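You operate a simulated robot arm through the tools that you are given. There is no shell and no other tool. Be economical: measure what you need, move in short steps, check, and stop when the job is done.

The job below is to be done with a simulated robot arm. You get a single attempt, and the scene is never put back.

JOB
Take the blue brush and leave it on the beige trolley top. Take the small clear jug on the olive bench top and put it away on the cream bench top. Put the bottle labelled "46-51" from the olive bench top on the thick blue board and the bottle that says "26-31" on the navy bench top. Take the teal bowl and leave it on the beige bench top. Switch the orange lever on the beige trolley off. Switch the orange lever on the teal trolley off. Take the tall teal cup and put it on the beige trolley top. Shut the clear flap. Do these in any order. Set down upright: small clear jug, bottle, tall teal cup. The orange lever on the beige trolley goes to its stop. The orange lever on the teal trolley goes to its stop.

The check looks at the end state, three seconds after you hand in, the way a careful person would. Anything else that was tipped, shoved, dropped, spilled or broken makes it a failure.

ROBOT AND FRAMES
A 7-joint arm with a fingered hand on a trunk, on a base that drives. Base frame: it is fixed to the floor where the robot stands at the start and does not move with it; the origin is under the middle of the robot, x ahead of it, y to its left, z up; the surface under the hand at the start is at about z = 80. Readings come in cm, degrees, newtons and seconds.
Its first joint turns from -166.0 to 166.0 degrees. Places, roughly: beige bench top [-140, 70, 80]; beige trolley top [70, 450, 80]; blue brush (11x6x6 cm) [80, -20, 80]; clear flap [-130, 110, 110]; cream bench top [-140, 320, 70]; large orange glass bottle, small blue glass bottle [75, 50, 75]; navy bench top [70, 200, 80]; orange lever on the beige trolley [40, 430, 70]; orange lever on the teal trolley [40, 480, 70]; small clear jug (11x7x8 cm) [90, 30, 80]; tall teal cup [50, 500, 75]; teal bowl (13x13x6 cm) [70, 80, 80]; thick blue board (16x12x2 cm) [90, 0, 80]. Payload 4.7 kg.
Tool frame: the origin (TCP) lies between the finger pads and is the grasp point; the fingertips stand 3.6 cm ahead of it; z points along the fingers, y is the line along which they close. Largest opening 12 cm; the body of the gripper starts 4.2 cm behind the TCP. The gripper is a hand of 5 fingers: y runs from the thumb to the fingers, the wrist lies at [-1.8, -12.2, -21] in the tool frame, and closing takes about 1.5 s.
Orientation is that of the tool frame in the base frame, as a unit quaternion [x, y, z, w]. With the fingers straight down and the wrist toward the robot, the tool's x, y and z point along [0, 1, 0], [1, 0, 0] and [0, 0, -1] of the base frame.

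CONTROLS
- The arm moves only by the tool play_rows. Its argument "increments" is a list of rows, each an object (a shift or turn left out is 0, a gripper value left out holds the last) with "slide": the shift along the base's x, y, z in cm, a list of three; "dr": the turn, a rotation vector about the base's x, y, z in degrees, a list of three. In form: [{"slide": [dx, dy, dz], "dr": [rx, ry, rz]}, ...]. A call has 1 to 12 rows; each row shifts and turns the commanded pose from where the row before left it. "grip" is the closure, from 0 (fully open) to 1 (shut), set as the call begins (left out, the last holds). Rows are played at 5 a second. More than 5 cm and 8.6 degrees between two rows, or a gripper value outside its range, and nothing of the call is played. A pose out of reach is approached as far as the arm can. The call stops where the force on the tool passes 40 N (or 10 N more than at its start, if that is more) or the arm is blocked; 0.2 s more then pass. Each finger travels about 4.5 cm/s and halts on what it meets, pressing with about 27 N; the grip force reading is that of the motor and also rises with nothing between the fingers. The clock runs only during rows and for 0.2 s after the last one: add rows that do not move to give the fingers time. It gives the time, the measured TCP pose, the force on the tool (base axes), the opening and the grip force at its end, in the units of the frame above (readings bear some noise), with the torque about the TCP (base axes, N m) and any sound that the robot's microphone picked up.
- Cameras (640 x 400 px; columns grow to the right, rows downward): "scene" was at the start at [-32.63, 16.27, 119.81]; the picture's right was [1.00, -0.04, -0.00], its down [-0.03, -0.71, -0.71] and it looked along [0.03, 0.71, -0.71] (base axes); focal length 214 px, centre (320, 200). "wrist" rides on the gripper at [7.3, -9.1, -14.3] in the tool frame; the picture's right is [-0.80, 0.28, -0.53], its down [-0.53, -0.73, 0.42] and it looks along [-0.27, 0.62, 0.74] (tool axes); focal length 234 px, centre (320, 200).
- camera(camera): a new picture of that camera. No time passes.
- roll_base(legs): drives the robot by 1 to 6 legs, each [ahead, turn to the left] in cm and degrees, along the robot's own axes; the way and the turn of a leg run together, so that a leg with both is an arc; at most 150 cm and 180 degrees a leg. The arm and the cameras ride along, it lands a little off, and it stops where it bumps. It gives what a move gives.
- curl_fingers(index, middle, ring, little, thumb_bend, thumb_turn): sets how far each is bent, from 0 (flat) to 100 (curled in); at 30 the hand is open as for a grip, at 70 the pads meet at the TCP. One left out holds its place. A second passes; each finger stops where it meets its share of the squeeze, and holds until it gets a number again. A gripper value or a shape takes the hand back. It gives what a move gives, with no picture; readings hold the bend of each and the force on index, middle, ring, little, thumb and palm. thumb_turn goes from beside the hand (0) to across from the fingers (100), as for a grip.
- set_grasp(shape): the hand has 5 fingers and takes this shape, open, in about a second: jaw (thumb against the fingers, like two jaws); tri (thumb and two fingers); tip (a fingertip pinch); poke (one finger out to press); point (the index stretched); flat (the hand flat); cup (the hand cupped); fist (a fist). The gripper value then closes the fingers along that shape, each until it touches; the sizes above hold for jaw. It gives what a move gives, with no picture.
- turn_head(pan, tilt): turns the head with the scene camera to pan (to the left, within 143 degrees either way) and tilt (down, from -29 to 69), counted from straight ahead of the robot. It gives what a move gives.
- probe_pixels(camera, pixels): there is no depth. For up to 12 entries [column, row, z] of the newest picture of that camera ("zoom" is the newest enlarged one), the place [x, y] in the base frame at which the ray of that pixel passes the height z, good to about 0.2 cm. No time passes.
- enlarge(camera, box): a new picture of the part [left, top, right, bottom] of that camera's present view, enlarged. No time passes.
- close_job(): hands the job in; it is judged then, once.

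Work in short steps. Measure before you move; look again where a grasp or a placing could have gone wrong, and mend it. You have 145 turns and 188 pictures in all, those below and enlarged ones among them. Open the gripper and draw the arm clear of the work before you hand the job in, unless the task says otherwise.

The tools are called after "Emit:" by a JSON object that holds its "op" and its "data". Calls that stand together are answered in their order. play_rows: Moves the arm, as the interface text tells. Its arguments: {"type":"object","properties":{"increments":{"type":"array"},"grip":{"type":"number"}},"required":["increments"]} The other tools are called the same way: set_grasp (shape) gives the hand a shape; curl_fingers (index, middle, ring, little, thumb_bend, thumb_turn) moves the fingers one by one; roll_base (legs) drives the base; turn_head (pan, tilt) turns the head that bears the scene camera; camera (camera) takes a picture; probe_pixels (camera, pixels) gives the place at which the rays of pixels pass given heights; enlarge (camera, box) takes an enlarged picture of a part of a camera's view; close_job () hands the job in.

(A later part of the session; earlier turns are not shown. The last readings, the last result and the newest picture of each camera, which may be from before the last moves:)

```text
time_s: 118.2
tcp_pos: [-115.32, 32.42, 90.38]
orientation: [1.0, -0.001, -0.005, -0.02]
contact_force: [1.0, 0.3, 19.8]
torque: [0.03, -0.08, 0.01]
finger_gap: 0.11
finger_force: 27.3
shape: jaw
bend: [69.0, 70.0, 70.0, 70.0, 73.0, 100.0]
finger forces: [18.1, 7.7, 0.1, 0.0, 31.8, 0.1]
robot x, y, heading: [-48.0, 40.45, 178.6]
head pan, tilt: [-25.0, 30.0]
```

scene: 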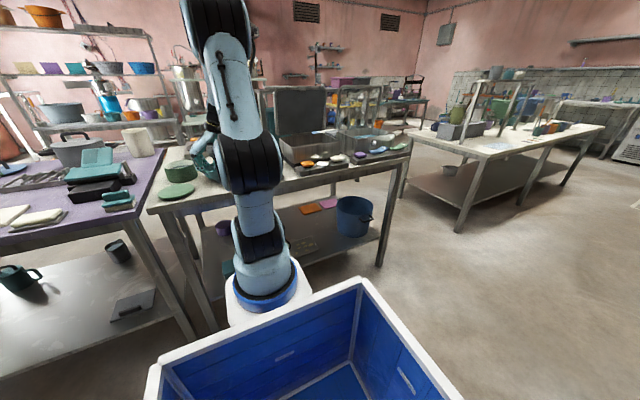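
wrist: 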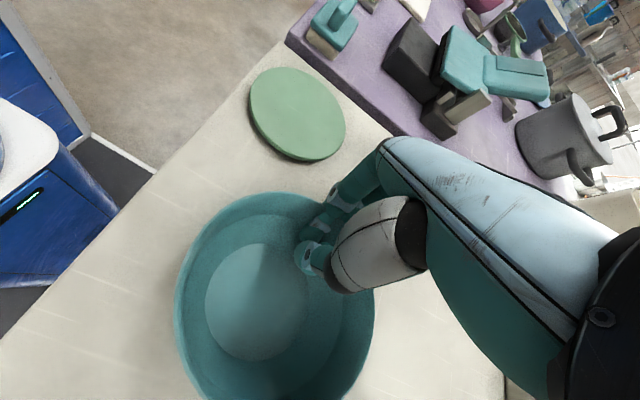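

I look again at both views to see the bowl attitude now.

Emit:
{"op": "enlarge", "data": {"camera": "scene", "box": [150, 120, 250, 190]}}

Emit:
{"op": "camera", "data": {"camera": "wrist"}}

```text
5.71 times, centred on (200, 155) of scene
```

zoom: 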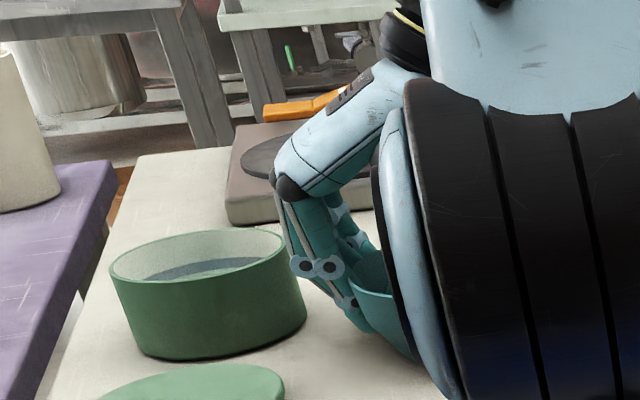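

```text
108 pictures are left
```

wrist: 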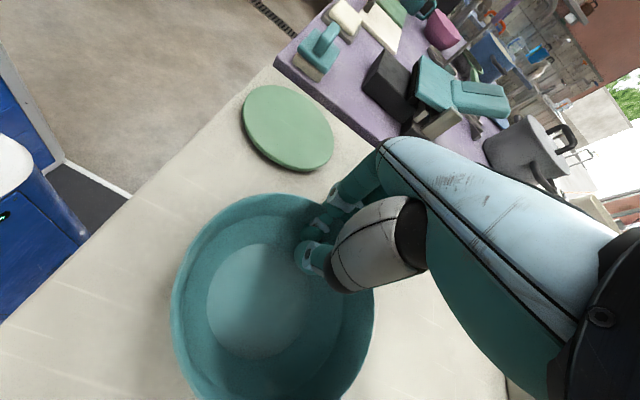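

I triangulate the bench height using the green disk centre in both views.

Emit:
{"op": "probe_pixels", "data": {"camera": "wrist", "pixels": [[287, 128, 79], [287, 128, 82], [287, 128, 85], [276, 65, 79], [276, 65, 84]]}}

Emit:
{"op": "probe_pixels", "data": {"camera": "scene", "pixels": [[177, 191, 79], [177, 191, 82], [177, 191, 85], [148, 208, 79], [148, 208, 84]]}}

```text
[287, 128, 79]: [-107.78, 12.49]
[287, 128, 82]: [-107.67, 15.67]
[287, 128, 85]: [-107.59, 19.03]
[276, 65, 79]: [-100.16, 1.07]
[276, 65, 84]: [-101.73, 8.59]
```

```text
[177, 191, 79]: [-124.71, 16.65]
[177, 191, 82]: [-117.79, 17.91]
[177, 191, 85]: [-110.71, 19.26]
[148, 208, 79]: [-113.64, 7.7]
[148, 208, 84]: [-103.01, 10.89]
```

The beige top is at z≈84.3, so the bowl is properly resting on it. I open half-way and rise.

Emit:
{"op": "play_rows", "data": {"increments": [{"slide": [0, 0, 0.2]}, {}]}}

Emit:
{"op": "play_rows", "data": {"increments": [{}, {}, {}, {}, {}, {"slide": [0, 0, 1]}, {"slide": [0, 0, 2]}, {"slide": [0, 0, 3]}, {"slide": [0, 0, 4]}, {"slide": [0, 0, 4]}, {"slide": [0, 0, 4]}, {"slide": [0, 0, 4]}], "grip": 0.45}}

Emit:
{"op": "camera", "data": {"camera": "wrist"}}

```text
time_s: 118.8
tcp_pos: [-115.26, 32.33, 90.42]
orientation: [1.0, -0.003, -0.003, -0.022]
contact_force: [-1.2, 0.2, 9.8]
torque: [0.02, 0.03, -0.03]
finger_gap: 0.16
finger_force: 27.2
shape: jaw
bend: [69.0, 70.0, 70.0, 70.0, 73.0, 100.0]
finger forces: [18.0, 7.8, 0.0, 0.0, 29.1, 0.0]
robot x, y, heading: [-48.41, 40.52, 178.6]
head pan, tilt: [-25.0, 30.0]
```

```text
time_s: 121.4
tcp_pos: [-115.18, 32.61, 112.27]
orientation: [1.0, -0.002, -0.002, -0.021]
contact_force: [-0.1, -0.2, -0.6]
torque: [-0.03, -0.01, -0.02]
finger_gap: 6.55
finger_force: 0.1
shape: jaw
bend: [74.0, 43.0, 40.0, 40.0, 68.0, 100.0]
finger forces: [0.0, 0.1, 0.1, 0.1, 0.0, 0.0]
robot x, y, heading: [-48.82, 40.38, 178.4]
head pan, tilt: [-25.0, 30.0]
```

```text
107 pictures are left
```

wrist: 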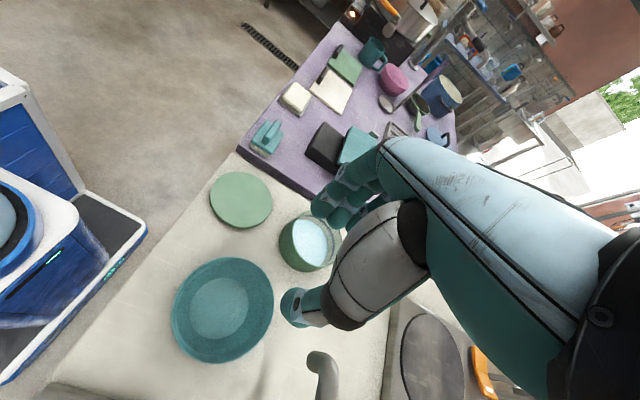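

Bowl rests cleanly. I rotate the hand back, retract, and drive to face the clear flap at y≈105.

Emit:
{"op": "play_rows", "data": {"increments": [{"slide": [1.3, 0.6, 0.6], "dr": [0, 0, -8.2]}, {"slide": [1.3, 0.6, 0.6], "dr": [0, 0, -8.2]}, {"slide": [1.3, 0.6, 0.6], "dr": [0, 0, -8.2]}, {"slide": [1.3, 0.6, 0.6], "dr": [0, 0, -8.2]}, {"slide": [1.3, 0.6, 0.6], "dr": [0, 0, -8.2]}, {"slide": [1.3, 0.6, 0.6], "dr": [0, 0, -8.2]}, {"slide": [1.3, 0.6, 0.6], "dr": [0, 0, -8.2]}, {"slide": [1.3, 0.6, 0.6], "dr": [0, 0, -8.2]}, {"slide": [1.3, 0.6, 0.6], "dr": [0, 0, -8.2]}, {"slide": [1.3, 0.6, 0.6], "dr": [0, 0, -8.2]}, {"slide": [1.3, 0.6, 0.6], "dr": [0, 0, -8.2]}, {"slide": [1.3, 0.6, 0.4], "dr": [2, 0, 0]}], "grip": 0}}

Emit:
{"op": "roll_base", "data": {"legs": [[-14, 0], [0, -90], [66, 0], [0, 90]]}}

Emit:
{"op": "turn_head", "data": {"pan": -5, "tilt": 25}}

Emit:
{"op": "camera", "data": {"camera": "scene"}}

Emit:
{"op": "camera", "data": {"camera": "wrist"}}

```text
time_s: 124.0
tcp_pos: [-99.67, 39.62, 119.29]
orientation: [-0.703, 0.711, 0.0, 0.029]
contact_force: [-0.4, 0.3, -0.2]
torque: [-0.02, -0.04, 0.02]
finger_gap: 11.97
finger_force: 0.0
shape: jaw
bend: [30.0, 30.0, 30.0, 30.0, 30.0, 98.0]
finger forces: [0.0, 0.0, 0.0, 0.0, 0.0, 0.0]
robot x, y, heading: [-48.22, 40.74, 178.6]
head pan, tilt: [-25.0, 30.0]
```

```text
time_s: 136.1
tcp_pos: [-86.61, 103.14, 119.41]
orientation: [0.719, -0.695, -0.002, -0.029]
contact_force: [1.0, -0.9, -0.4]
torque: [0.03, 0.01, -0.03]
finger_gap: 11.98
finger_force: 0.0
shape: jaw
bend: [30.0, 30.0, 30.0, 30.0, 30.0, 98.0]
finger forces: [0.0, 0.1, 0.1, 0.1, 0.1, 0.0]
robot x, y, heading: [-35.22, 106.37, -178.8]
head pan, tilt: [-25.0, 30.0]
```

```text
time_s: 136.9
tcp_pos: [-86.6, 103.17, 119.38]
orientation: [0.718, -0.695, -0.001, -0.029]
contact_force: [-0.3, -0.1, -0.1]
torque: [0.02, 0.01, -0.03]
finger_gap: 11.97
finger_force: 0.0
shape: jaw
bend: [30.0, 30.0, 30.0, 30.0, 30.0, 98.0]
finger forces: [0.0, 0.0, 0.1, 0.0, 0.1, 0.1]
robot x, y, heading: [-35.34, 105.86, -178.9]
head pan, tilt: [-5.0, 25.0]
```

```text
106 pictures are left
```

scene: 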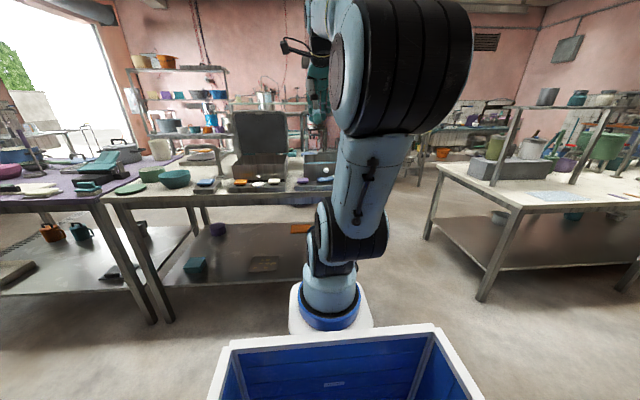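

```text
105 pictures are left
```

wrist: 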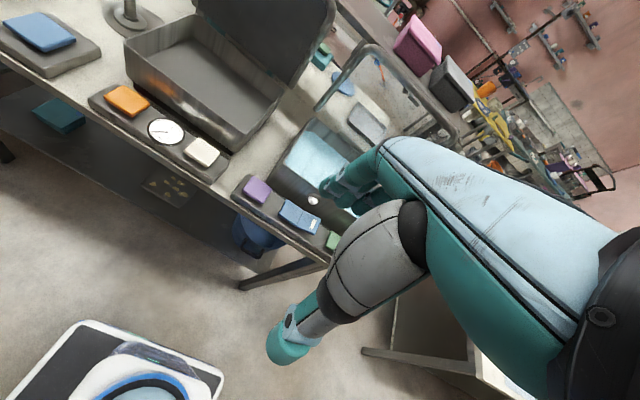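

The flap frame runs (315,105)→(368,47)→(455,130) in the wrist view. I shift the hand +y for a clearer, second viewpoint.

Emit:
{"op": "play_rows", "data": {"increments": [{"slide": [0, 4.5, 0.5]}, {"slide": [0, 4.5, 0.5]}, {"slide": [0, 4.5, 0.5]}, {"slide": [0, 4.5, 0.5], "dr": [0, 4, 0]}, {"slide": [0, 3, 0.5]}, {}]}}

Emit:
{"op": "camera", "data": {"camera": "wrist"}}

Emit:
{"op": "turn_head", "data": {"pan": -20, "tilt": 20}}

Emit:
{"op": "camera", "data": {"camera": "scene"}}

```text
time_s: 138.3
tcp_pos: [-86.74, 123.94, 121.95]
orientation: [0.718, -0.695, -0.026, -0.004]
contact_force: [-0.1, 0.3, 0.5]
torque: [0.02, -0.01, 0.01]
finger_gap: 11.97
finger_force: 0.1
shape: jaw
bend: [30.0, 30.0, 30.0, 30.0, 30.0, 98.0]
finger forces: [0.0, 0.1, 0.0, 0.1, 0.0, 0.0]
robot x, y, heading: [-34.87, 106.09, -179.3]
head pan, tilt: [-5.0, 25.0]
```

```text
104 pictures are left
```

wrist: 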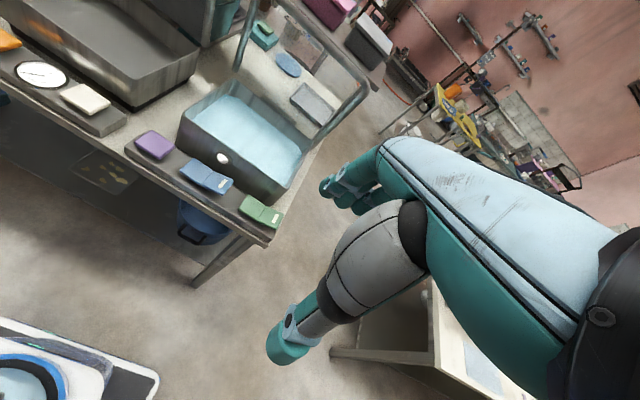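

```text
time_s: 139.1
tcp_pos: [-86.73, 124.18, 121.99]
orientation: [0.718, -0.695, -0.026, -0.006]
contact_force: [0.6, -0.1, 1.0]
torque: [0.01, 0.01, -0.04]
finger_gap: 11.97
finger_force: 0.1
shape: jaw
bend: [30.0, 30.0, 30.0, 30.0, 30.0, 98.0]
finger forces: [0.0, 0.0, 0.1, 0.0, 0.0, 0.0]
robot x, y, heading: [-35.03, 106.12, -178.9]
head pan, tilt: [-20.0, 20.0]
```

```text
103 pictures are left
```

scene: 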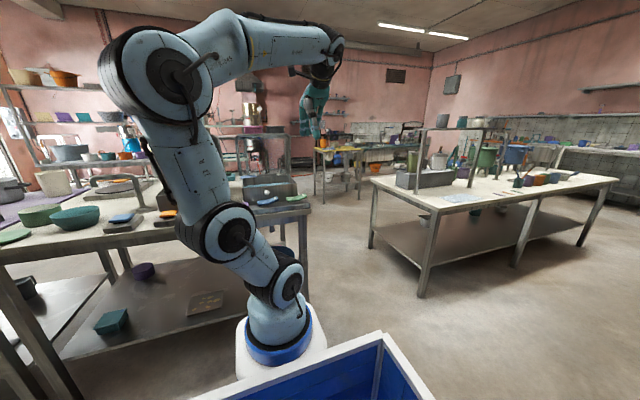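

I probe basin rim corners (z≈93) and free-edge corner (370,85) at several heights.

Emit:
{"op": "probe_pixels", "data": {"camera": "wrist", "pixels": [[318, 143, 93], [238, 66, 93], [281, 190, 93], [183, 117, 93], [370, 85, 110], [370, 85, 114], [370, 85, 118], [268, 244, 84], [260, 200, 86], [318, 143, 84], [280, 203, 84], [370, 85, 106]]}}

Emit:
{"op": "enlarge", "data": {"camera": "wrist", "box": [160, 0, 400, 240]}}

```text
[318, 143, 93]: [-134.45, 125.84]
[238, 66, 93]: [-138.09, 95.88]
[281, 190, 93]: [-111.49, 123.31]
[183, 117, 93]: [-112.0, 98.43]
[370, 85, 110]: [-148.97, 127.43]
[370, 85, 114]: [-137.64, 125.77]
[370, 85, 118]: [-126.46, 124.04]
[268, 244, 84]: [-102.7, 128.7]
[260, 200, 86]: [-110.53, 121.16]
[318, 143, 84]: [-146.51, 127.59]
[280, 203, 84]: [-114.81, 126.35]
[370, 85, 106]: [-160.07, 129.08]
```

```text
1.67 times, centred on (280, 120) of wrist
```

zoom: 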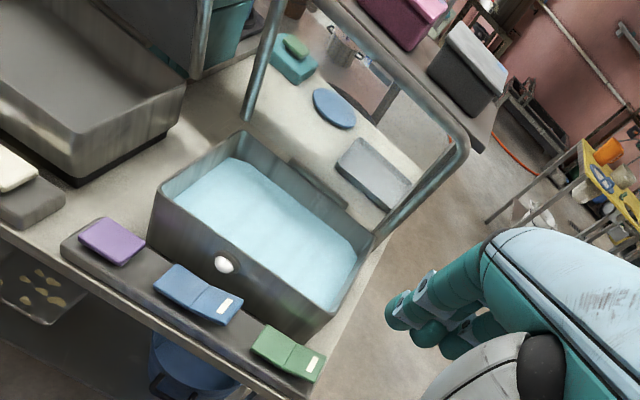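

To settle the flap's lean I probe a point on its left side bar, whose y must match the left hinge (≈96.5).

Emit:
{"op": "probe_pixels", "data": {"camera": "wrist", "pixels": [[235, 71, 91], [235, 71, 94], [262, 0, 100], [262, 0, 104], [262, 0, 108], [250, 33, 98], [250, 33, 102], [250, 33, 106], [316, 141, 91], [316, 141, 94], [343, 115, 102], [343, 115, 106]]}}

```text
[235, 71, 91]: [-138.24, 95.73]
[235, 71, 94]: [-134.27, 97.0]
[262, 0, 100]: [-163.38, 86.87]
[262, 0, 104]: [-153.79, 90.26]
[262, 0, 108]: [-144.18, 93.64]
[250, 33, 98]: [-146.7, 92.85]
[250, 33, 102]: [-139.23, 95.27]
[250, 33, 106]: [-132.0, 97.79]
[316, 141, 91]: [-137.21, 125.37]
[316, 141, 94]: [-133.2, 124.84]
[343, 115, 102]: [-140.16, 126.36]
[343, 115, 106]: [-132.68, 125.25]
```

The flap stands vertical: hinge line x≈-136, z≈92.5, top bar z≈115.5, y 96–125. I drive 20 cm closer, then set the half-open hand straddling above the top bar.

Emit:
{"op": "roll_base", "data": {"legs": [[20, 0]]}}

Emit:
{"op": "play_rows", "data": {"increments": [{"slide": [0, -3, 1], "dr": [0, -2, 0]}, {"slide": [-4, -2.5, 1]}, {"slide": [-4, -2.5, 1]}, {"slide": [-4, -2.5, 0.5]}, {"slide": [-4, -2.5, 0.5]}, {}], "grip": 0.5}}

Emit:
{"op": "camera", "data": {"camera": "wrist"}}

Emit:
{"op": "turn_head", "data": {"pan": -12, "tilt": 20}}

Emit:
{"op": "camera", "data": {"camera": "scene"}}

```text
time_s: 140.7
tcp_pos: [-107.0, 123.82, 122.02]
orientation: [0.718, -0.696, -0.027, -0.005]
contact_force: [0.5, -0.1, 0.2]
torque: [0.04, 0.0, 0.03]
finger_gap: 11.97
finger_force: 0.1
shape: jaw
bend: [30.0, 30.0, 30.0, 30.0, 30.0, 98.0]
finger forces: [0.1, 0.0, 0.1, 0.0, 0.0, 0.0]
robot x, y, heading: [-55.53, 105.66, -179.3]
head pan, tilt: [-20.0, 20.0]
```

```text
time_s: 142.1
tcp_pos: [-123.13, 110.76, 125.98]
orientation: [0.718, -0.696, -0.014, -0.017]
contact_force: [0.0, -0.1, 0.0]
torque: [0.0, 0.0, -0.01]
finger_gap: 6.04
finger_force: 0.0
shape: jaw
bend: [74.0, 45.0, 42.0, 40.0, 70.0, 100.0]
finger forces: [0.1, 0.1, 0.0, 0.0, 0.0, 0.0]
robot x, y, heading: [-55.68, 105.73, -178.8]
head pan, tilt: [-20.0, 20.0]
```

```text
101 pictures are left
```

wrist: 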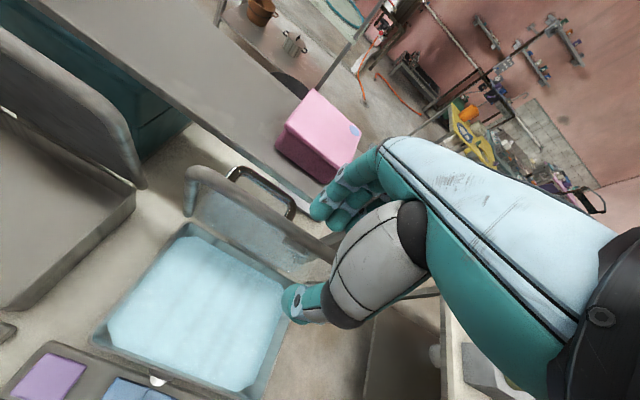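

```text
time_s: 142.8
tcp_pos: [-123.12, 110.78, 125.79]
orientation: [0.718, -0.696, -0.014, -0.017]
contact_force: [-0.2, -0.2, 0.5]
torque: [-0.02, -0.01, 0.0]
finger_gap: 6.04
finger_force: 0.0
shape: jaw
bend: [74.0, 45.0, 42.0, 40.0, 70.0, 100.0]
finger forces: [0.0, 0.0, 0.1, 0.0, 0.1, 0.0]
robot x, y, heading: [-55.69, 105.93, -179.1]
head pan, tilt: [-12.0, 20.0]
```

```text
100 pictures are left
```

scene: 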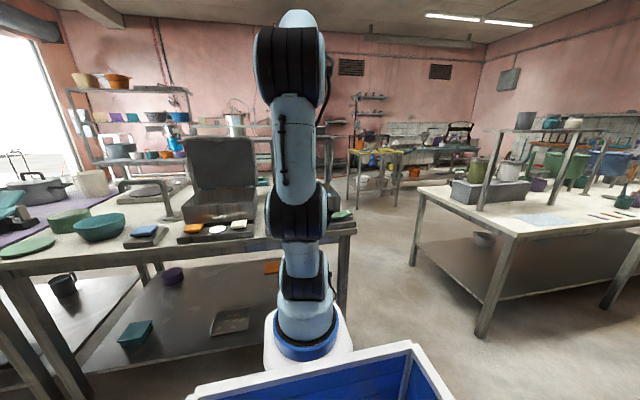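

There is a back shelf with a pink box and a black handle behind the flap. I probe the top bar, handle and shelf edge.

Emit:
{"op": "probe_pixels", "data": {"camera": "wrist", "pixels": [[210, 172, 115], [310, 245, 115], [237, 172, 115], [292, 215, 115], [215, 140, 117], [320, 215, 117], [265, 175, 117], [240, 165, 112], [215, 140, 112]]}}

Emit:
{"op": "enlarge", "data": {"camera": "wrist", "box": [150, 100, 390, 340]}}

```text
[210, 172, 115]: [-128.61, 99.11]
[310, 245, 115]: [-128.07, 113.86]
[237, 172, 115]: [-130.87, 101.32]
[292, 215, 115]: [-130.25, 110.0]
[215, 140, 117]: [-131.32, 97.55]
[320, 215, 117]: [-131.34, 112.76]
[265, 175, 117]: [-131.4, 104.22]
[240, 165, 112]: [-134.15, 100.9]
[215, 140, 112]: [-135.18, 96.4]
```

```text
1.67 times, centred on (270, 220) of wrist
```

zoom: 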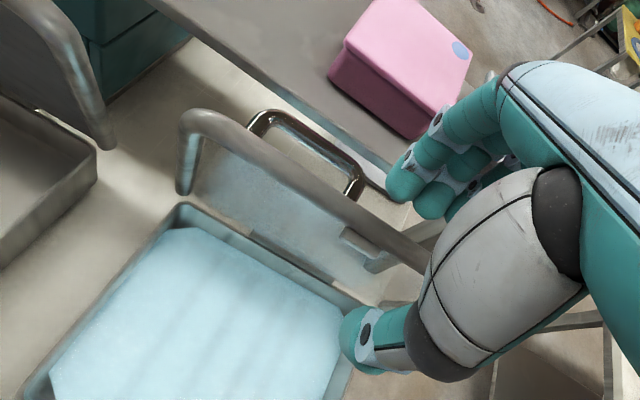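

Rays suggest the top bar might lean forward (x≈-126, z≈118). I take another viewpoint to pin it down: back 10 cm, up 4.

Emit:
{"op": "play_rows", "data": {"increments": [{"slide": [4.5, 1, 1]}, {"slide": [4.5, 1, 1]}, {"slide": [4.5, 1, 1]}, {}]}}

Emit:
{"op": "camera", "data": {"camera": "wrist"}}

```text
time_s: 143.8
tcp_pos: [-109.48, 113.78, 128.92]
orientation: [0.718, -0.696, -0.014, -0.017]
contact_force: [0.5, -0.6, -0.2]
torque: [0.01, -0.04, 0.02]
finger_gap: 6.03
finger_force: 0.1
shape: jaw
bend: [74.0, 45.0, 42.0, 40.0, 70.0, 100.0]
finger forces: [0.0, 0.0, 0.1, 0.0, 0.0, 0.0]
robot x, y, heading: [-55.25, 105.66, -179.2]
head pan, tilt: [-12.0, 20.0]
```

```text
98 pictures are left
```

wrist: 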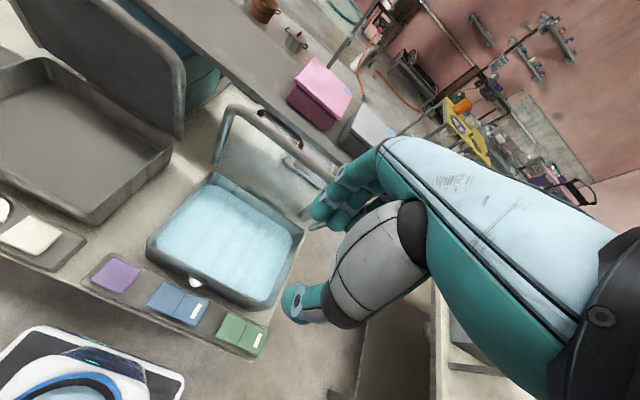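

I probe the bar and hinge line from this view.

Emit:
{"op": "probe_pixels", "data": {"camera": "wrist", "pixels": [[290, 143, 110], [290, 143, 114], [290, 143, 118], [228, 110, 114], [228, 110, 118], [216, 172, 93], [304, 232, 93], [270, 120, 114], [272, 303, 93], [150, 248, 93], [262, 350, 84]]}}

Emit:
{"op": "enlarge", "data": {"camera": "wrist", "box": [140, 80, 360, 300]}}

```text
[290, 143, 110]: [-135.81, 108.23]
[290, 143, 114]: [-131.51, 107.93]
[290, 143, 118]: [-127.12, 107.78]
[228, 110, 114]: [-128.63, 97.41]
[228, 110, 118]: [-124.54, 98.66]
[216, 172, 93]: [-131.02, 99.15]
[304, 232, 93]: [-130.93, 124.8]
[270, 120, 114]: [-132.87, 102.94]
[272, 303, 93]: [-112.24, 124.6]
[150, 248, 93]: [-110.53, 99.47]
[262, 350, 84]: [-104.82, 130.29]
```

```text
1.82 times, centred on (250, 190) of wrist
```

zoom: 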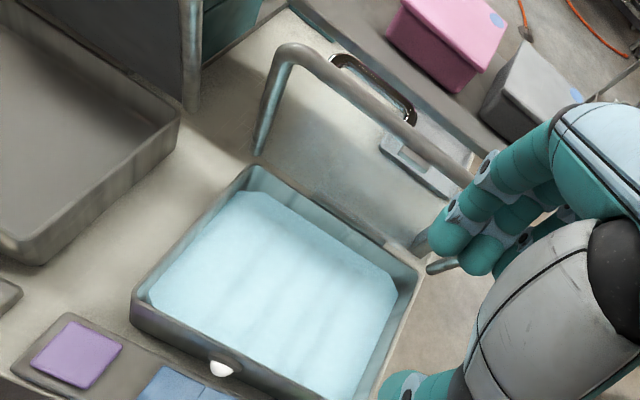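

Intersecting rays gives the top bar at about (-127, z 117.8), i.e. leaning 17° forward from hinge (-134.5, 93). I position over the bar and descend to straddle it.

Emit:
{"op": "play_rows", "data": {"increments": [{"slide": [-4.4, 0, 0]}, {"slide": [-4.4, 0, 0]}, {"slide": [-4.4, 0, 0]}, {"slide": [-4.3, 0, -1]}, {"slide": [0, 0, -2]}, {"slide": [0, 0, -2]}, {"slide": [0, 0, -2]}, {"slide": [0, 0, -1.5]}, {}]}}

Emit:
{"op": "camera", "data": {"camera": "wrist"}}

```text
time_s: 145.8
tcp_pos: [-127.11, 113.86, 120.35]
orientation: [0.718, -0.695, -0.013, -0.016]
contact_force: [-0.4, -0.1, 0.7]
torque: [0.0, 0.01, 0.01]
finger_gap: 6.03
finger_force: 0.1
shape: jaw
bend: [74.0, 45.0, 42.0, 40.0, 70.0, 100.0]
finger forces: [0.1, 0.1, 0.0, 0.0, 0.0, 0.0]
robot x, y, heading: [-55.76, 105.59, -179.4]
head pan, tilt: [-12.0, 20.0]
```

```text
96 pictures are left
```

wrist: 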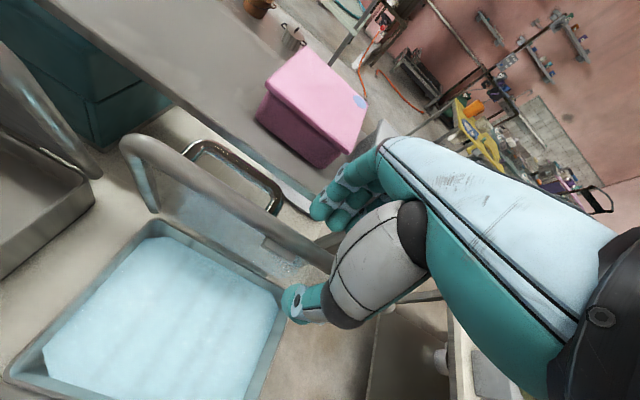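

The bar runs between thumb (292,300) and fingers (325,210). I lower 1 cm more and pull along the closing arc for the first 20°.

Emit:
{"op": "play_rows", "data": {"increments": [{"slide": [0, 0, -1.2]}, {"slide": [2.1, 0, -0.6]}, {"slide": [2.1, 0, -0.9]}, {"slide": [2.0, 0, -1.1]}, {"slide": [1.9, 0, -1.3]}, {}]}}

Emit:
{"op": "camera", "data": {"camera": "wrist"}}

```text
time_s: 147.2
tcp_pos: [-119.08, 113.84, 115.48]
orientation: [0.718, -0.696, -0.014, -0.017]
contact_force: [-0.2, 0.3, 0.4]
torque: [-0.02, 0.08, 0.02]
finger_gap: 6.04
finger_force: 0.0
shape: jaw
bend: [74.0, 45.0, 42.0, 40.0, 70.0, 100.0]
finger forces: [0.6, 0.0, 0.0, 0.0, 0.0, 0.0]
robot x, y, heading: [-55.68, 106.06, -179.0]
head pan, tilt: [-12.0, 20.0]
```

```text
95 pictures are left
```

wrist: 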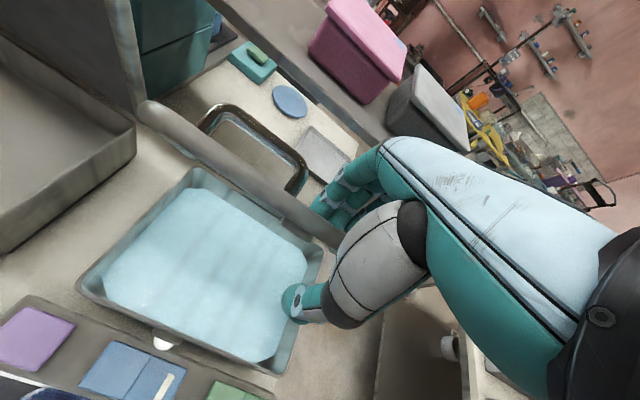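

It's following. I continue the arc, forward and increasingly down.

Emit:
{"op": "play_rows", "data": {"increments": [{"slide": [1.7, 0, -1.4]}, {"slide": [1.6, 0, -1.6]}, {"slide": [1.5, 0, -1.7]}, {"slide": [1.3, 0, -1.9]}, {"slide": [1.1, 0, -2.0]}, {"slide": [1.0, 0, -2.0]}, {}]}}

Emit:
{"op": "camera", "data": {"camera": "wrist"}}

```text
time_s: 148.8
tcp_pos: [-110.67, 113.75, 104.86]
orientation: [0.718, -0.696, -0.015, -0.016]
contact_force: [-0.5, -0.3, 2.2]
torque: [0.04, 0.04, -0.04]
finger_gap: 6.03
finger_force: 0.1
shape: jaw
bend: [74.0, 45.0, 42.0, 40.0, 70.0, 100.0]
finger forces: [0.9, 0.4, 0.1, 0.0, 0.0, 0.0]
robot x, y, heading: [-55.56, 105.94, -178.8]
head pan, tilt: [-12.0, 20.0]
```

```text
94 pictures are left
```

wrist: 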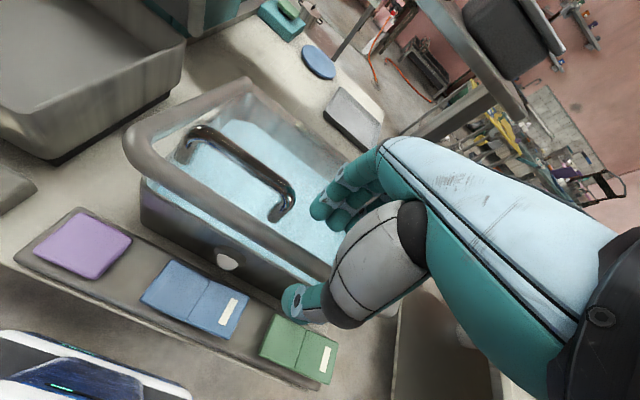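

Flap is nearly down (~25° left). I keep pressing down with fingers behind the bar until it resists.

Emit:
{"op": "play_rows", "data": {"increments": [{"slide": [0.7, 0, -2]}, {"slide": [0.5, 0, -2]}, {"slide": [0.3, 0, -2]}, {"slide": [0, 0, -1.5]}, {"slide": [0, 0, -1]}, {"slide": [0, 0, -1]}, {}]}}

Emit:
{"op": "camera", "data": {"camera": "wrist"}}

```text
time_s: 149.6
tcp_pos: [-109.71, 113.72, 100.34]
orientation: [0.717, -0.697, -0.023, -0.011]
contact_force: [0.9, -2.4, 13.4]
torque: [-0.2, 0.47, 0.08]
finger_gap: 6.0
finger_force: 0.0
shape: jaw
bend: [75.0, 45.0, 42.0, 40.0, 70.0, 100.0]
finger forces: [14.0, 0.0, 0.0, 0.0, 0.1, 0.0]
robot x, y, heading: [-55.53, 105.95, -179.2]
head pan, tilt: [-12.0, 20.0]
stopped in row 3: the force on the tool passed its limit at 54 N (the readings are from after the stop); the commanded pose is now the measured one
```

```text
93 pictures are left
```

wrist: 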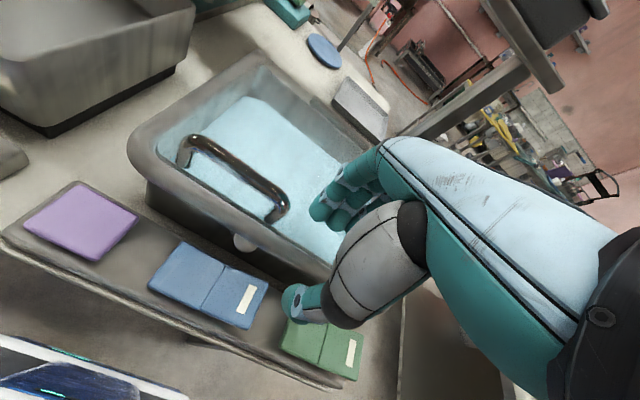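

The frame looks seated on the basin. I rise and verify with enlarged views.

Emit:
{"op": "play_rows", "data": {"increments": [{"slide": [0, 0, 1]}, {"slide": [0, 0, 3]}, {"slide": [0, 0, 4]}, {"slide": [2, 2, 4]}, {"slide": [3, 2, 3]}, {"slide": [3, 2, 3]}, {}]}}

Emit:
{"op": "enlarge", "data": {"camera": "wrist", "box": [100, 40, 400, 340]}}

Emit:
{"op": "enlarge", "data": {"camera": "scene", "box": [170, 150, 370, 270]}}

```text
time_s: 151.2
tcp_pos: [-101.44, 119.79, 118.13]
orientation: [0.717, -0.697, -0.022, -0.012]
contact_force: [0.3, 0.5, -0.7]
torque: [0.02, 0.03, -0.01]
finger_gap: 6.04
finger_force: 0.1
shape: jaw
bend: [74.0, 45.0, 42.0, 40.0, 70.0, 100.0]
finger forces: [0.0, 0.0, 0.1, 0.0, 0.1, 0.1]
robot x, y, heading: [-55.45, 105.84, -178.9]
head pan, tilt: [-12.0, 20.0]
```

```text
1.33 times, centred on (250, 190) of wrist
```

zoom: 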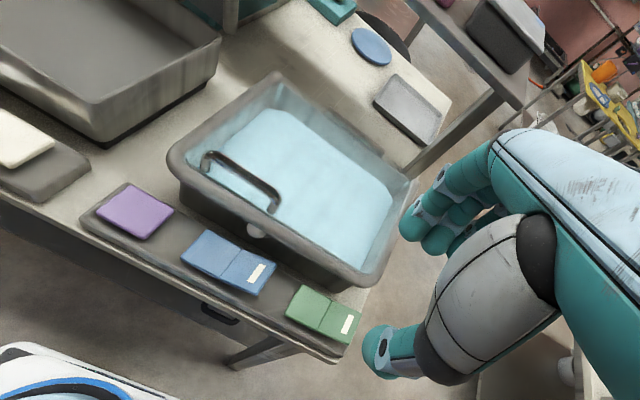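

```text
3.20 times, centred on (270, 210) of scene
```

zoom: 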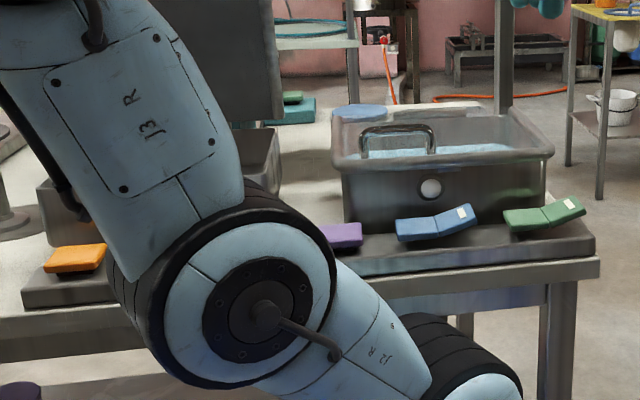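

The flap is shut. Next the jug: I drive back to the olive bench, robot at about (0,15).

Emit:
{"op": "roll_base", "data": {"legs": [[-20, 0], [0, 90], [91, 0], [0, 89], [31, 0]]}}

Emit:
{"op": "turn_head", "data": {"pan": 8, "tilt": 32}}

Emit:
{"op": "camera", "data": {"camera": "scene"}}

Emit:
{"op": "camera", "data": {"camera": "wrist"}}

```text
time_s: 166.6
tcp_pos: [41.65, -0.93, 118.14]
orientation: [0.705, 0.709, -0.012, 0.023]
contact_force: [-0.6, 0.6, 0.3]
torque: [0.01, -0.01, -0.01]
finger_gap: 6.0
finger_force: 0.0
shape: jaw
bend: [74.0, 45.0, 42.0, 40.0, 70.0, 100.0]
finger forces: [0.0, 0.0, 0.0, 0.0, 0.0, 0.0]
robot x, y, heading: [-3.95, 13.9, -0.2]
head pan, tilt: [-12.0, 20.0]
```

```text
time_s: 167.4
tcp_pos: [41.67, -0.94, 118.15]
orientation: [0.705, 0.709, -0.012, 0.021]
contact_force: [-0.4, -0.5, -0.3]
torque: [0.02, 0.0, -0.01]
finger_gap: 6.01
finger_force: 0.1
shape: jaw
bend: [74.0, 45.0, 42.0, 40.0, 70.0, 100.0]
finger forces: [0.0, 0.0, 0.0, 0.0, 0.0, 0.1]
robot x, y, heading: [-4.26, 14.02, -0.2]
head pan, tilt: [8.0, 32.0]
```

```text
90 pictures are left
```

scene: 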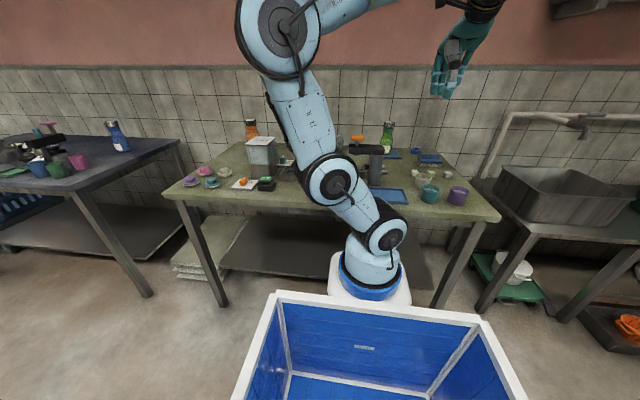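

```text
89 pictures are left
```

wrist: 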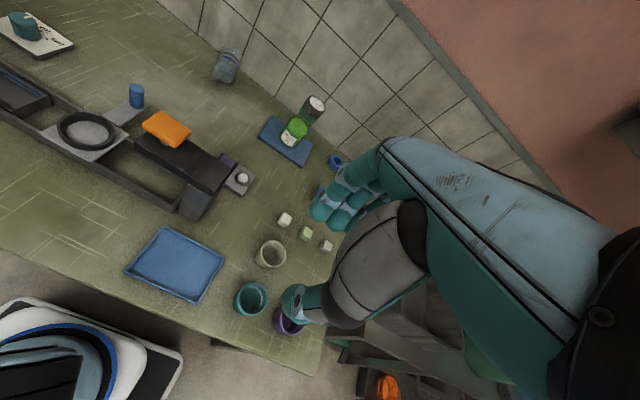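

I'm closest to the brush now, so I take it first (trolley trip), jug later. I straighten the hand, open, and move to view the brush.

Emit:
{"op": "play_rows", "data": {"increments": [{"slide": [4, 0, 0], "dr": [2.7, 0.8, 0]}, {"slide": [4, 0, 0]}, {"slide": [4, 0, 0]}, {"slide": [4, 0, 0]}, {"slide": [4, 0, 0]}, {"slide": [4, 0, 0]}, {}], "grip": 0}}

Emit:
{"op": "camera", "data": {"camera": "wrist"}}

Emit:
{"op": "enlarge", "data": {"camera": "scene", "box": [360, 130, 500, 220]}}

```text
time_s: 169.0
tcp_pos: [65.46, -0.9, 118.08]
orientation: [0.705, 0.709, -0.001, 0.0]
contact_force: [0.4, -0.1, 0.2]
torque: [0.0, -0.01, 0.03]
finger_gap: 11.97
finger_force: 0.0
shape: jaw
bend: [30.0, 30.0, 30.0, 30.0, 30.0, 98.0]
finger forces: [0.0, 0.1, 0.1, 0.1, 0.1, 0.0]
robot x, y, heading: [-3.92, 14.0, -0.2]
head pan, tilt: [8.0, 32.0]
```

```text
88 pictures are left
```

wrist: 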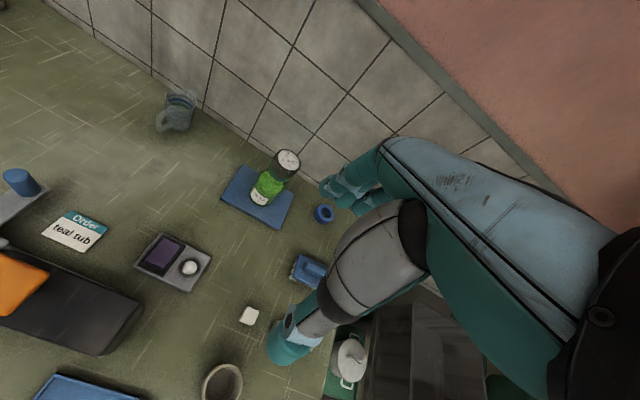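

```text
4.44 times, centred on (430, 175) of scene
```

zoom: 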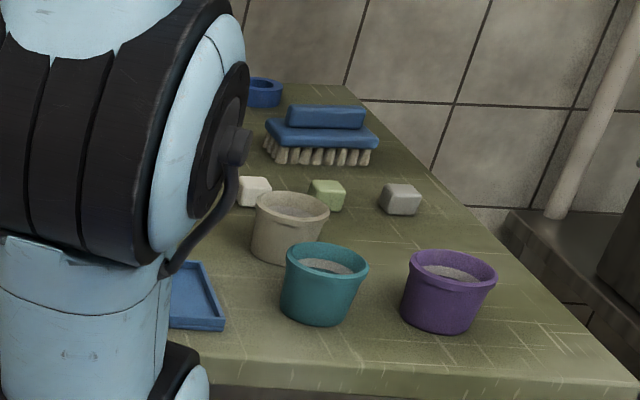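

The brush lies with bristles down, long axis along y. I probe its base and handle.

Emit:
{"op": "probe_pixels", "data": {"camera": "zoom", "pixels": [[318, 166, 79], [327, 108, 85], [327, 125, 84], [266, 128, 83], [378, 136, 83], [262, 95, 81], [254, 193, 80], [326, 195, 80]]}}

Emit:
{"op": "probe_pixels", "data": {"camera": "wrist", "pixels": [[300, 258, 84], [293, 272, 82], [320, 285, 82], [325, 213, 80]]}}

```text
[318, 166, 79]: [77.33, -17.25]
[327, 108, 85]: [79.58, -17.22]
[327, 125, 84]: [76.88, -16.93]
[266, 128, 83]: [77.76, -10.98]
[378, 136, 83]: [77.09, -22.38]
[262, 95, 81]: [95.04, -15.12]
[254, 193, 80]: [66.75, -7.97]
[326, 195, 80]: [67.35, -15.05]
```

```text
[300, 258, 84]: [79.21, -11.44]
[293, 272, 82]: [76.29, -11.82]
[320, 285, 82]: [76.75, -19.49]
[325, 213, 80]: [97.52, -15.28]
```

Brush centre ≈(79.2,-17). I move above it and descend to z≈88, then check.

Emit:
{"op": "play_rows", "data": {"increments": [{"slide": [3.4, -3.5, 0]}, {"slide": [3.4, -3.5, 0]}, {"slide": [3.5, -3.5, 0]}, {"slide": [3.5, -3.6, 0]}, {"slide": [0, 0, -4.5]}, {"slide": [0, 0, -4.5]}, {"slide": [0, 0, -4.5]}, {"slide": [0, 0, -4.5]}, {"slide": [0, 0, -4.5]}, {"slide": [0, 0, -4]}, {"slide": [0, 0, -3]}, {}]}}

Emit:
{"op": "camera", "data": {"camera": "wrist"}}

Emit:
{"op": "enlarge", "data": {"camera": "scene", "box": [380, 100, 480, 190]}}

```text
refused: row 4 steps farther than a row can; nothing moved
```

```text
86 pictures are left
```

wrist: 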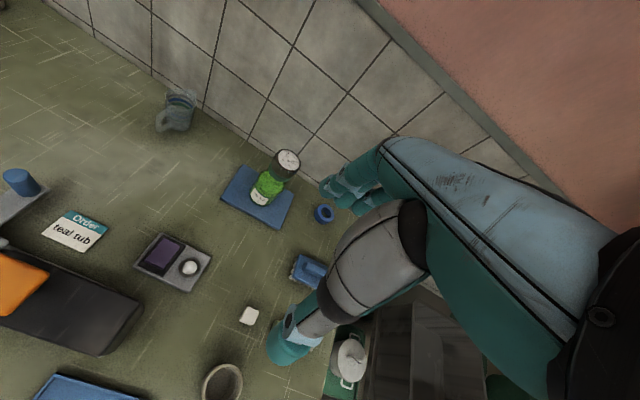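

```text
4.44 times, centred on (430, 145) of scene
```

zoom: 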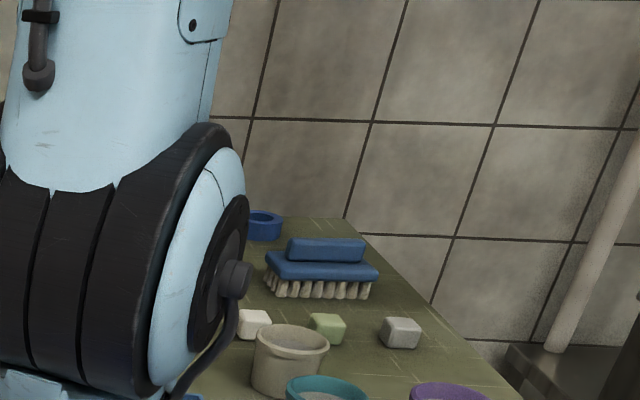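

One row exceeded 5 cm by a hair; I resend with smaller steps.

Emit:
{"op": "play_rows", "data": {"increments": [{"slide": [3.4, -3.5, 0]}, {"slide": [3.4, -3.5, 0]}, {"slide": [3.5, -3.5, 0]}, {"slide": [3.4, -3.5, 0]}, {"slide": [0, 0, -4.5]}, {"slide": [0, 0, -4.5]}, {"slide": [0, 0, -4.5]}, {"slide": [0, 0, -4.5]}, {"slide": [0, 0, -4.5]}, {"slide": [0, 0, -4]}, {"slide": [0, 0, -3]}, {}]}}

Emit:
{"op": "camera", "data": {"camera": "wrist"}}

Emit:
{"op": "enlarge", "data": {"camera": "scene", "box": [380, 110, 480, 190]}}

```text
time_s: 171.6
tcp_pos: [79.28, -14.83, 88.72]
orientation: [0.705, 0.709, 0.0, 0.001]
contact_force: [0.3, -0.3, 0.1]
torque: [-0.04, -0.01, 0.01]
finger_gap: 11.97
finger_force: 0.0
shape: jaw
bend: [30.0, 30.0, 30.0, 30.0, 30.0, 98.0]
finger forces: [0.0, 0.1, 0.1, 0.0, 0.1, 0.0]
robot x, y, heading: [-3.77, 13.78, -0.3]
head pan, tilt: [8.0, 32.0]
```

```text
84 pictures are left
```

wrist: 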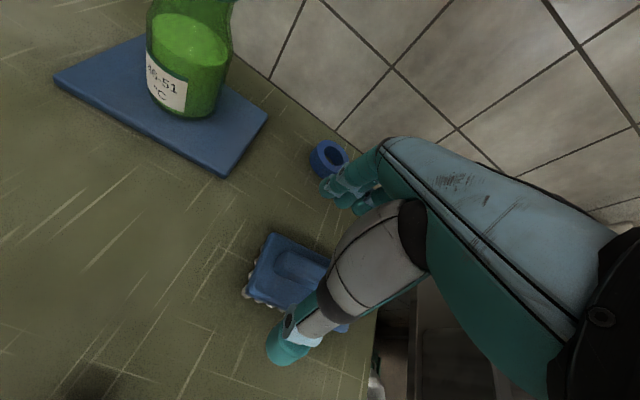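

```text
5.00 times, centred on (430, 150) of scene
```

zoom: 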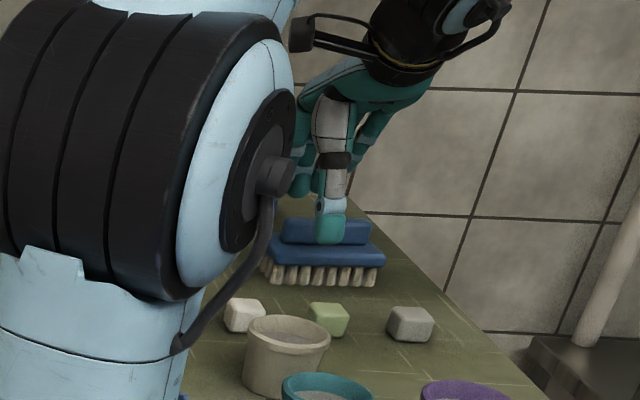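

Thumb is in front of the brush; I descend 4.6 cm and close.

Emit:
{"op": "play_rows", "data": {"increments": [{"slide": [0, -0.7, -2]}, {"slide": [0, 0, -1.5]}, {"slide": [0, 0, -1.1]}, {}]}}

Emit:
{"op": "play_rows", "data": {"increments": [{}, {}, {}, {}, {}, {}, {}, {}, {"slide": [0, 0, 1]}, {"slide": [0, 0, 2]}, {"slide": [0, 0, 3]}, {}], "grip": 1}}

Emit:
{"op": "camera", "data": {"camera": "wrist"}}

```text
time_s: 172.6
tcp_pos: [79.4, -15.55, 84.03]
orientation: [0.705, 0.71, -0.001, 0.001]
contact_force: [-0.5, 0.7, -0.2]
torque: [0.01, 0.02, 0.02]
finger_gap: 11.97
finger_force: 0.1
shape: jaw
bend: [30.0, 30.0, 30.0, 30.0, 30.0, 98.0]
finger forces: [0.0, 0.1, 0.0, 0.0, 0.1, 0.1]
robot x, y, heading: [-4.29, 14.09, -0.3]
head pan, tilt: [8.0, 32.0]
```

```text
time_s: 175.2
tcp_pos: [79.41, -15.79, 90.15]
orientation: [0.705, 0.709, 0.0, 0.0]
contact_force: [0.2, 0.0, -1.1]
torque: [0.03, -0.02, -0.02]
finger_gap: 5.09
finger_force: 26.6
shape: jaw
bend: [74.0, 50.0, 47.0, 47.0, 72.0, 100.0]
finger forces: [13.3, 7.0, 3.3, 1.6, 24.7, 0.0]
robot x, y, heading: [-3.98, 13.92, -0.2]
head pan, tilt: [8.0, 32.0]
```

```text
82 pictures are left
```

wrist: 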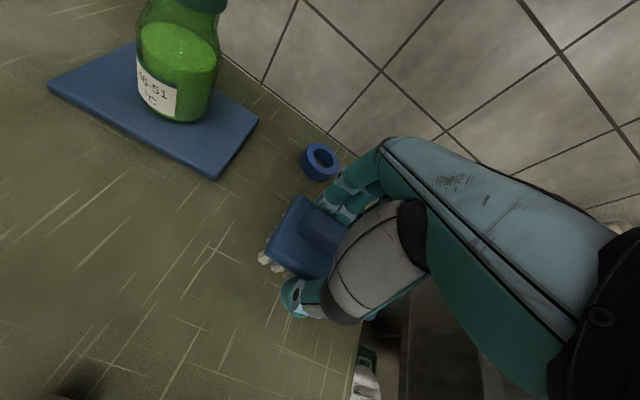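

Brush is held well. I raise, retract, and drive up the lane to about y=345 to survey the trolleys.

Emit:
{"op": "play_rows", "data": {"increments": [{"slide": [0, 0, 4.5]}, {"slide": [0, 0, 4.5]}, {"slide": [0, 0, 4.5]}, {"slide": [0, 0, 4.5]}, {"slide": [0, 0, 4.5]}, {"slide": [-3.5, 2.5, 2]}, {"slide": [-3.5, 2.5, 2]}, {"slide": [-4, 2.5, 1]}, {"slide": [-4, 2.5, 0.5]}, {"slide": [-4, 2.5, 0]}, {"slide": [-4, 2.5, 0]}, {"slide": [-4, 2.5, 0]}]}}

Emit:
{"op": "roll_base", "data": {"legs": [[-31, 0], [0, 90], [150, 0], [150, 0], [32, 0]]}}

Emit:
{"op": "turn_head", "data": {"pan": -30, "tilt": 25}}

Emit:
{"op": "camera", "data": {"camera": "scene"}}

```text
time_s: 177.8
tcp_pos: [52.46, 1.62, 117.99]
orientation: [0.704, 0.71, -0.001, -0.001]
contact_force: [0.6, -0.1, -2.5]
torque: [0.09, 0.06, -0.01]
finger_gap: 5.1
finger_force: 26.9
shape: jaw
bend: [74.0, 50.0, 48.0, 47.0, 72.0, 99.0]
finger forces: [13.4, 7.0, 3.4, 1.6, 25.0, 0.1]
robot x, y, heading: [-4.08, 14.29, -0.3]
head pan, tilt: [8.0, 32.0]
```

```text
time_s: 199.7
tcp_pos: [-23.05, 406.22, 118.01]
orientation: [-0.005, 1.0, 0.0, 0.001]
contact_force: [0.3, 1.6, -0.8]
torque: [-0.03, 0.06, 0.03]
finger_gap: 5.08
finger_force: 26.7
shape: jaw
bend: [74.0, 50.0, 48.0, 47.0, 72.0, 99.0]
finger forces: [13.3, 6.7, 3.4, 1.6, 24.8, 0.1]
robot x, y, heading: [-35.53, 349.71, 89.7]
head pan, tilt: [8.0, 32.0]
```

```text
time_s: 200.7
tcp_pos: [-23.07, 406.24, 118.09]
orientation: [-0.005, 1.0, 0.0, 0.0]
contact_force: [0.1, 0.1, -1.6]
torque: [-0.02, 0.03, -0.01]
finger_gap: 5.08
finger_force: 27.0
shape: jaw
bend: [74.0, 50.0, 48.0, 47.0, 72.0, 99.0]
finger forces: [13.3, 6.7, 3.3, 1.6, 24.7, 0.0]
robot x, y, heading: [-35.58, 349.9, 89.7]
head pan, tilt: [-30.0, 25.0]
```

```text
81 pictures are left
```

scene: 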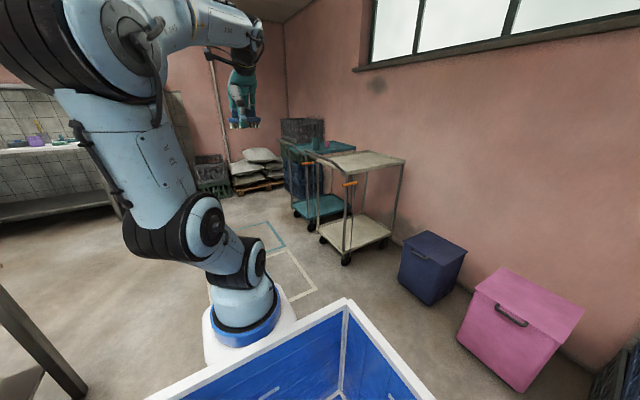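

Both trolleys are visible around (300–400, 140–260) with orange levers. I zoom in.

Emit:
{"op": "enlarge", "data": {"camera": "scene", "box": [260, 110, 420, 270]}}

Emit:
{"op": "enlarge", "data": {"camera": "scene", "box": [280, 130, 380, 200]}}

Emit:
{"op": "probe_pixels", "data": {"camera": "scene", "pixels": [[322, 157, 80], [345, 175, 80], [406, 160, 80], [355, 150, 80], [347, 262, 0], [325, 240, 0], [386, 243, 0], [298, 215, 0], [281, 138, 80], [313, 222, 0], [350, 184, 72], [308, 163, 72]]}}

```text
2.50 times, centred on (340, 190) of scene
```

zoom: 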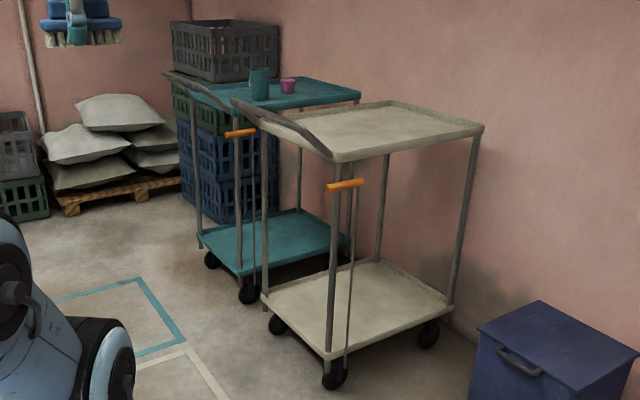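

```text
5.71 times, centred on (330, 165) of scene
```

zoom: 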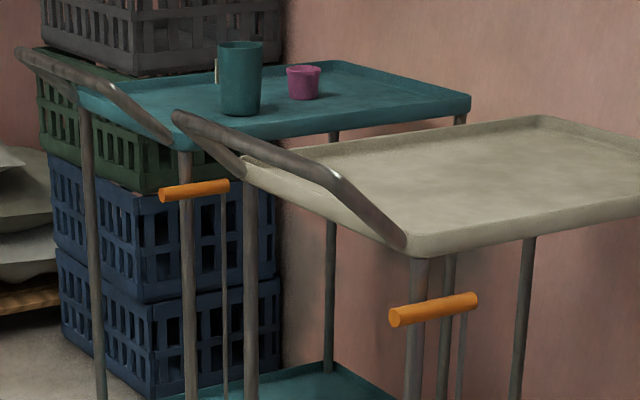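

```text
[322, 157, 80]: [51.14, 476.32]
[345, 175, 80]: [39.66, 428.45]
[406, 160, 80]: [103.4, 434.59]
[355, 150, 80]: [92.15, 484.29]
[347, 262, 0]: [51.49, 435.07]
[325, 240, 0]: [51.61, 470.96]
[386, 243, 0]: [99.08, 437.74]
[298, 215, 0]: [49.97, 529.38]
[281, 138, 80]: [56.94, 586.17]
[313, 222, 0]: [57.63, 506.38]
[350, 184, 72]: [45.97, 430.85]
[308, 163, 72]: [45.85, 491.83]
```

Beige trolley spans about x 48–102, y 432–475, handle on the lane side. I drive up and face it at y≈452.

Emit:
{"op": "roll_base", "data": {"legs": [[102, 0], [0, -90], [22, 0]]}}

Emit:
{"op": "turn_head", "data": {"pan": 5, "tilt": 35}}

Emit:
{"op": "camera", "data": {"camera": "scene"}}

Emit:
{"op": "camera", "data": {"camera": "wrist"}}

```text
time_s: 211.1
tcp_pos: [43.94, 439.12, 118.1]
orientation: [0.705, 0.709, -0.001, 0.001]
contact_force: [0.1, 0.4, -1.2]
torque: [0.04, 0.0, 0.01]
finger_gap: 5.04
finger_force: 27.1
shape: jaw
bend: [74.0, 50.0, 48.0, 48.0, 73.0, 99.0]
finger forces: [13.2, 6.7, 3.4, 1.5, 24.4, 0.0]
robot x, y, heading: [-12.64, 451.56, -0.6]
head pan, tilt: [-30.0, 25.0]
```

```text
time_s: 212.1
tcp_pos: [44.0, 439.13, 118.06]
orientation: [0.705, 0.709, -0.001, 0.001]
contact_force: [-0.3, 0.2, -1.6]
torque: [0.01, -0.02, -0.01]
finger_gap: 5.04
finger_force: 26.7
shape: jaw
bend: [74.0, 50.0, 48.0, 48.0, 73.0, 99.0]
finger forces: [13.2, 6.8, 3.4, 1.7, 24.4, 0.0]
robot x, y, heading: [-12.22, 451.23, -0.4]
head pan, tilt: [5.0, 35.0]
```

```text
78 pictures are left
```

scene: 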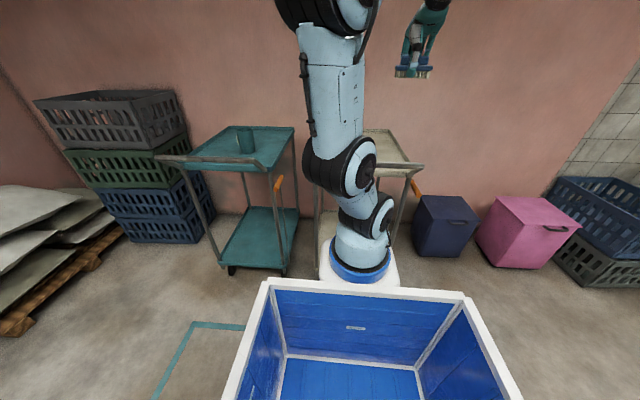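

```text
77 pictures are left
```

wrist: 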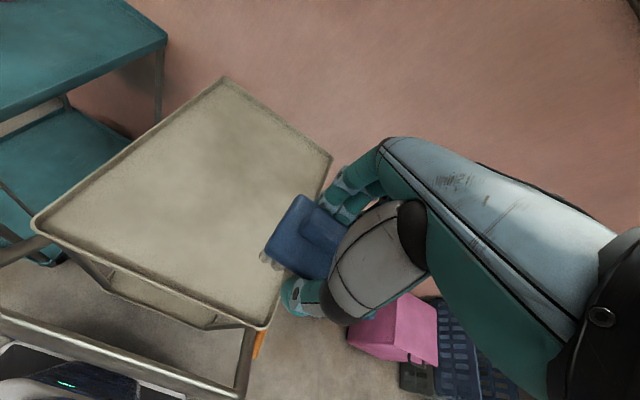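

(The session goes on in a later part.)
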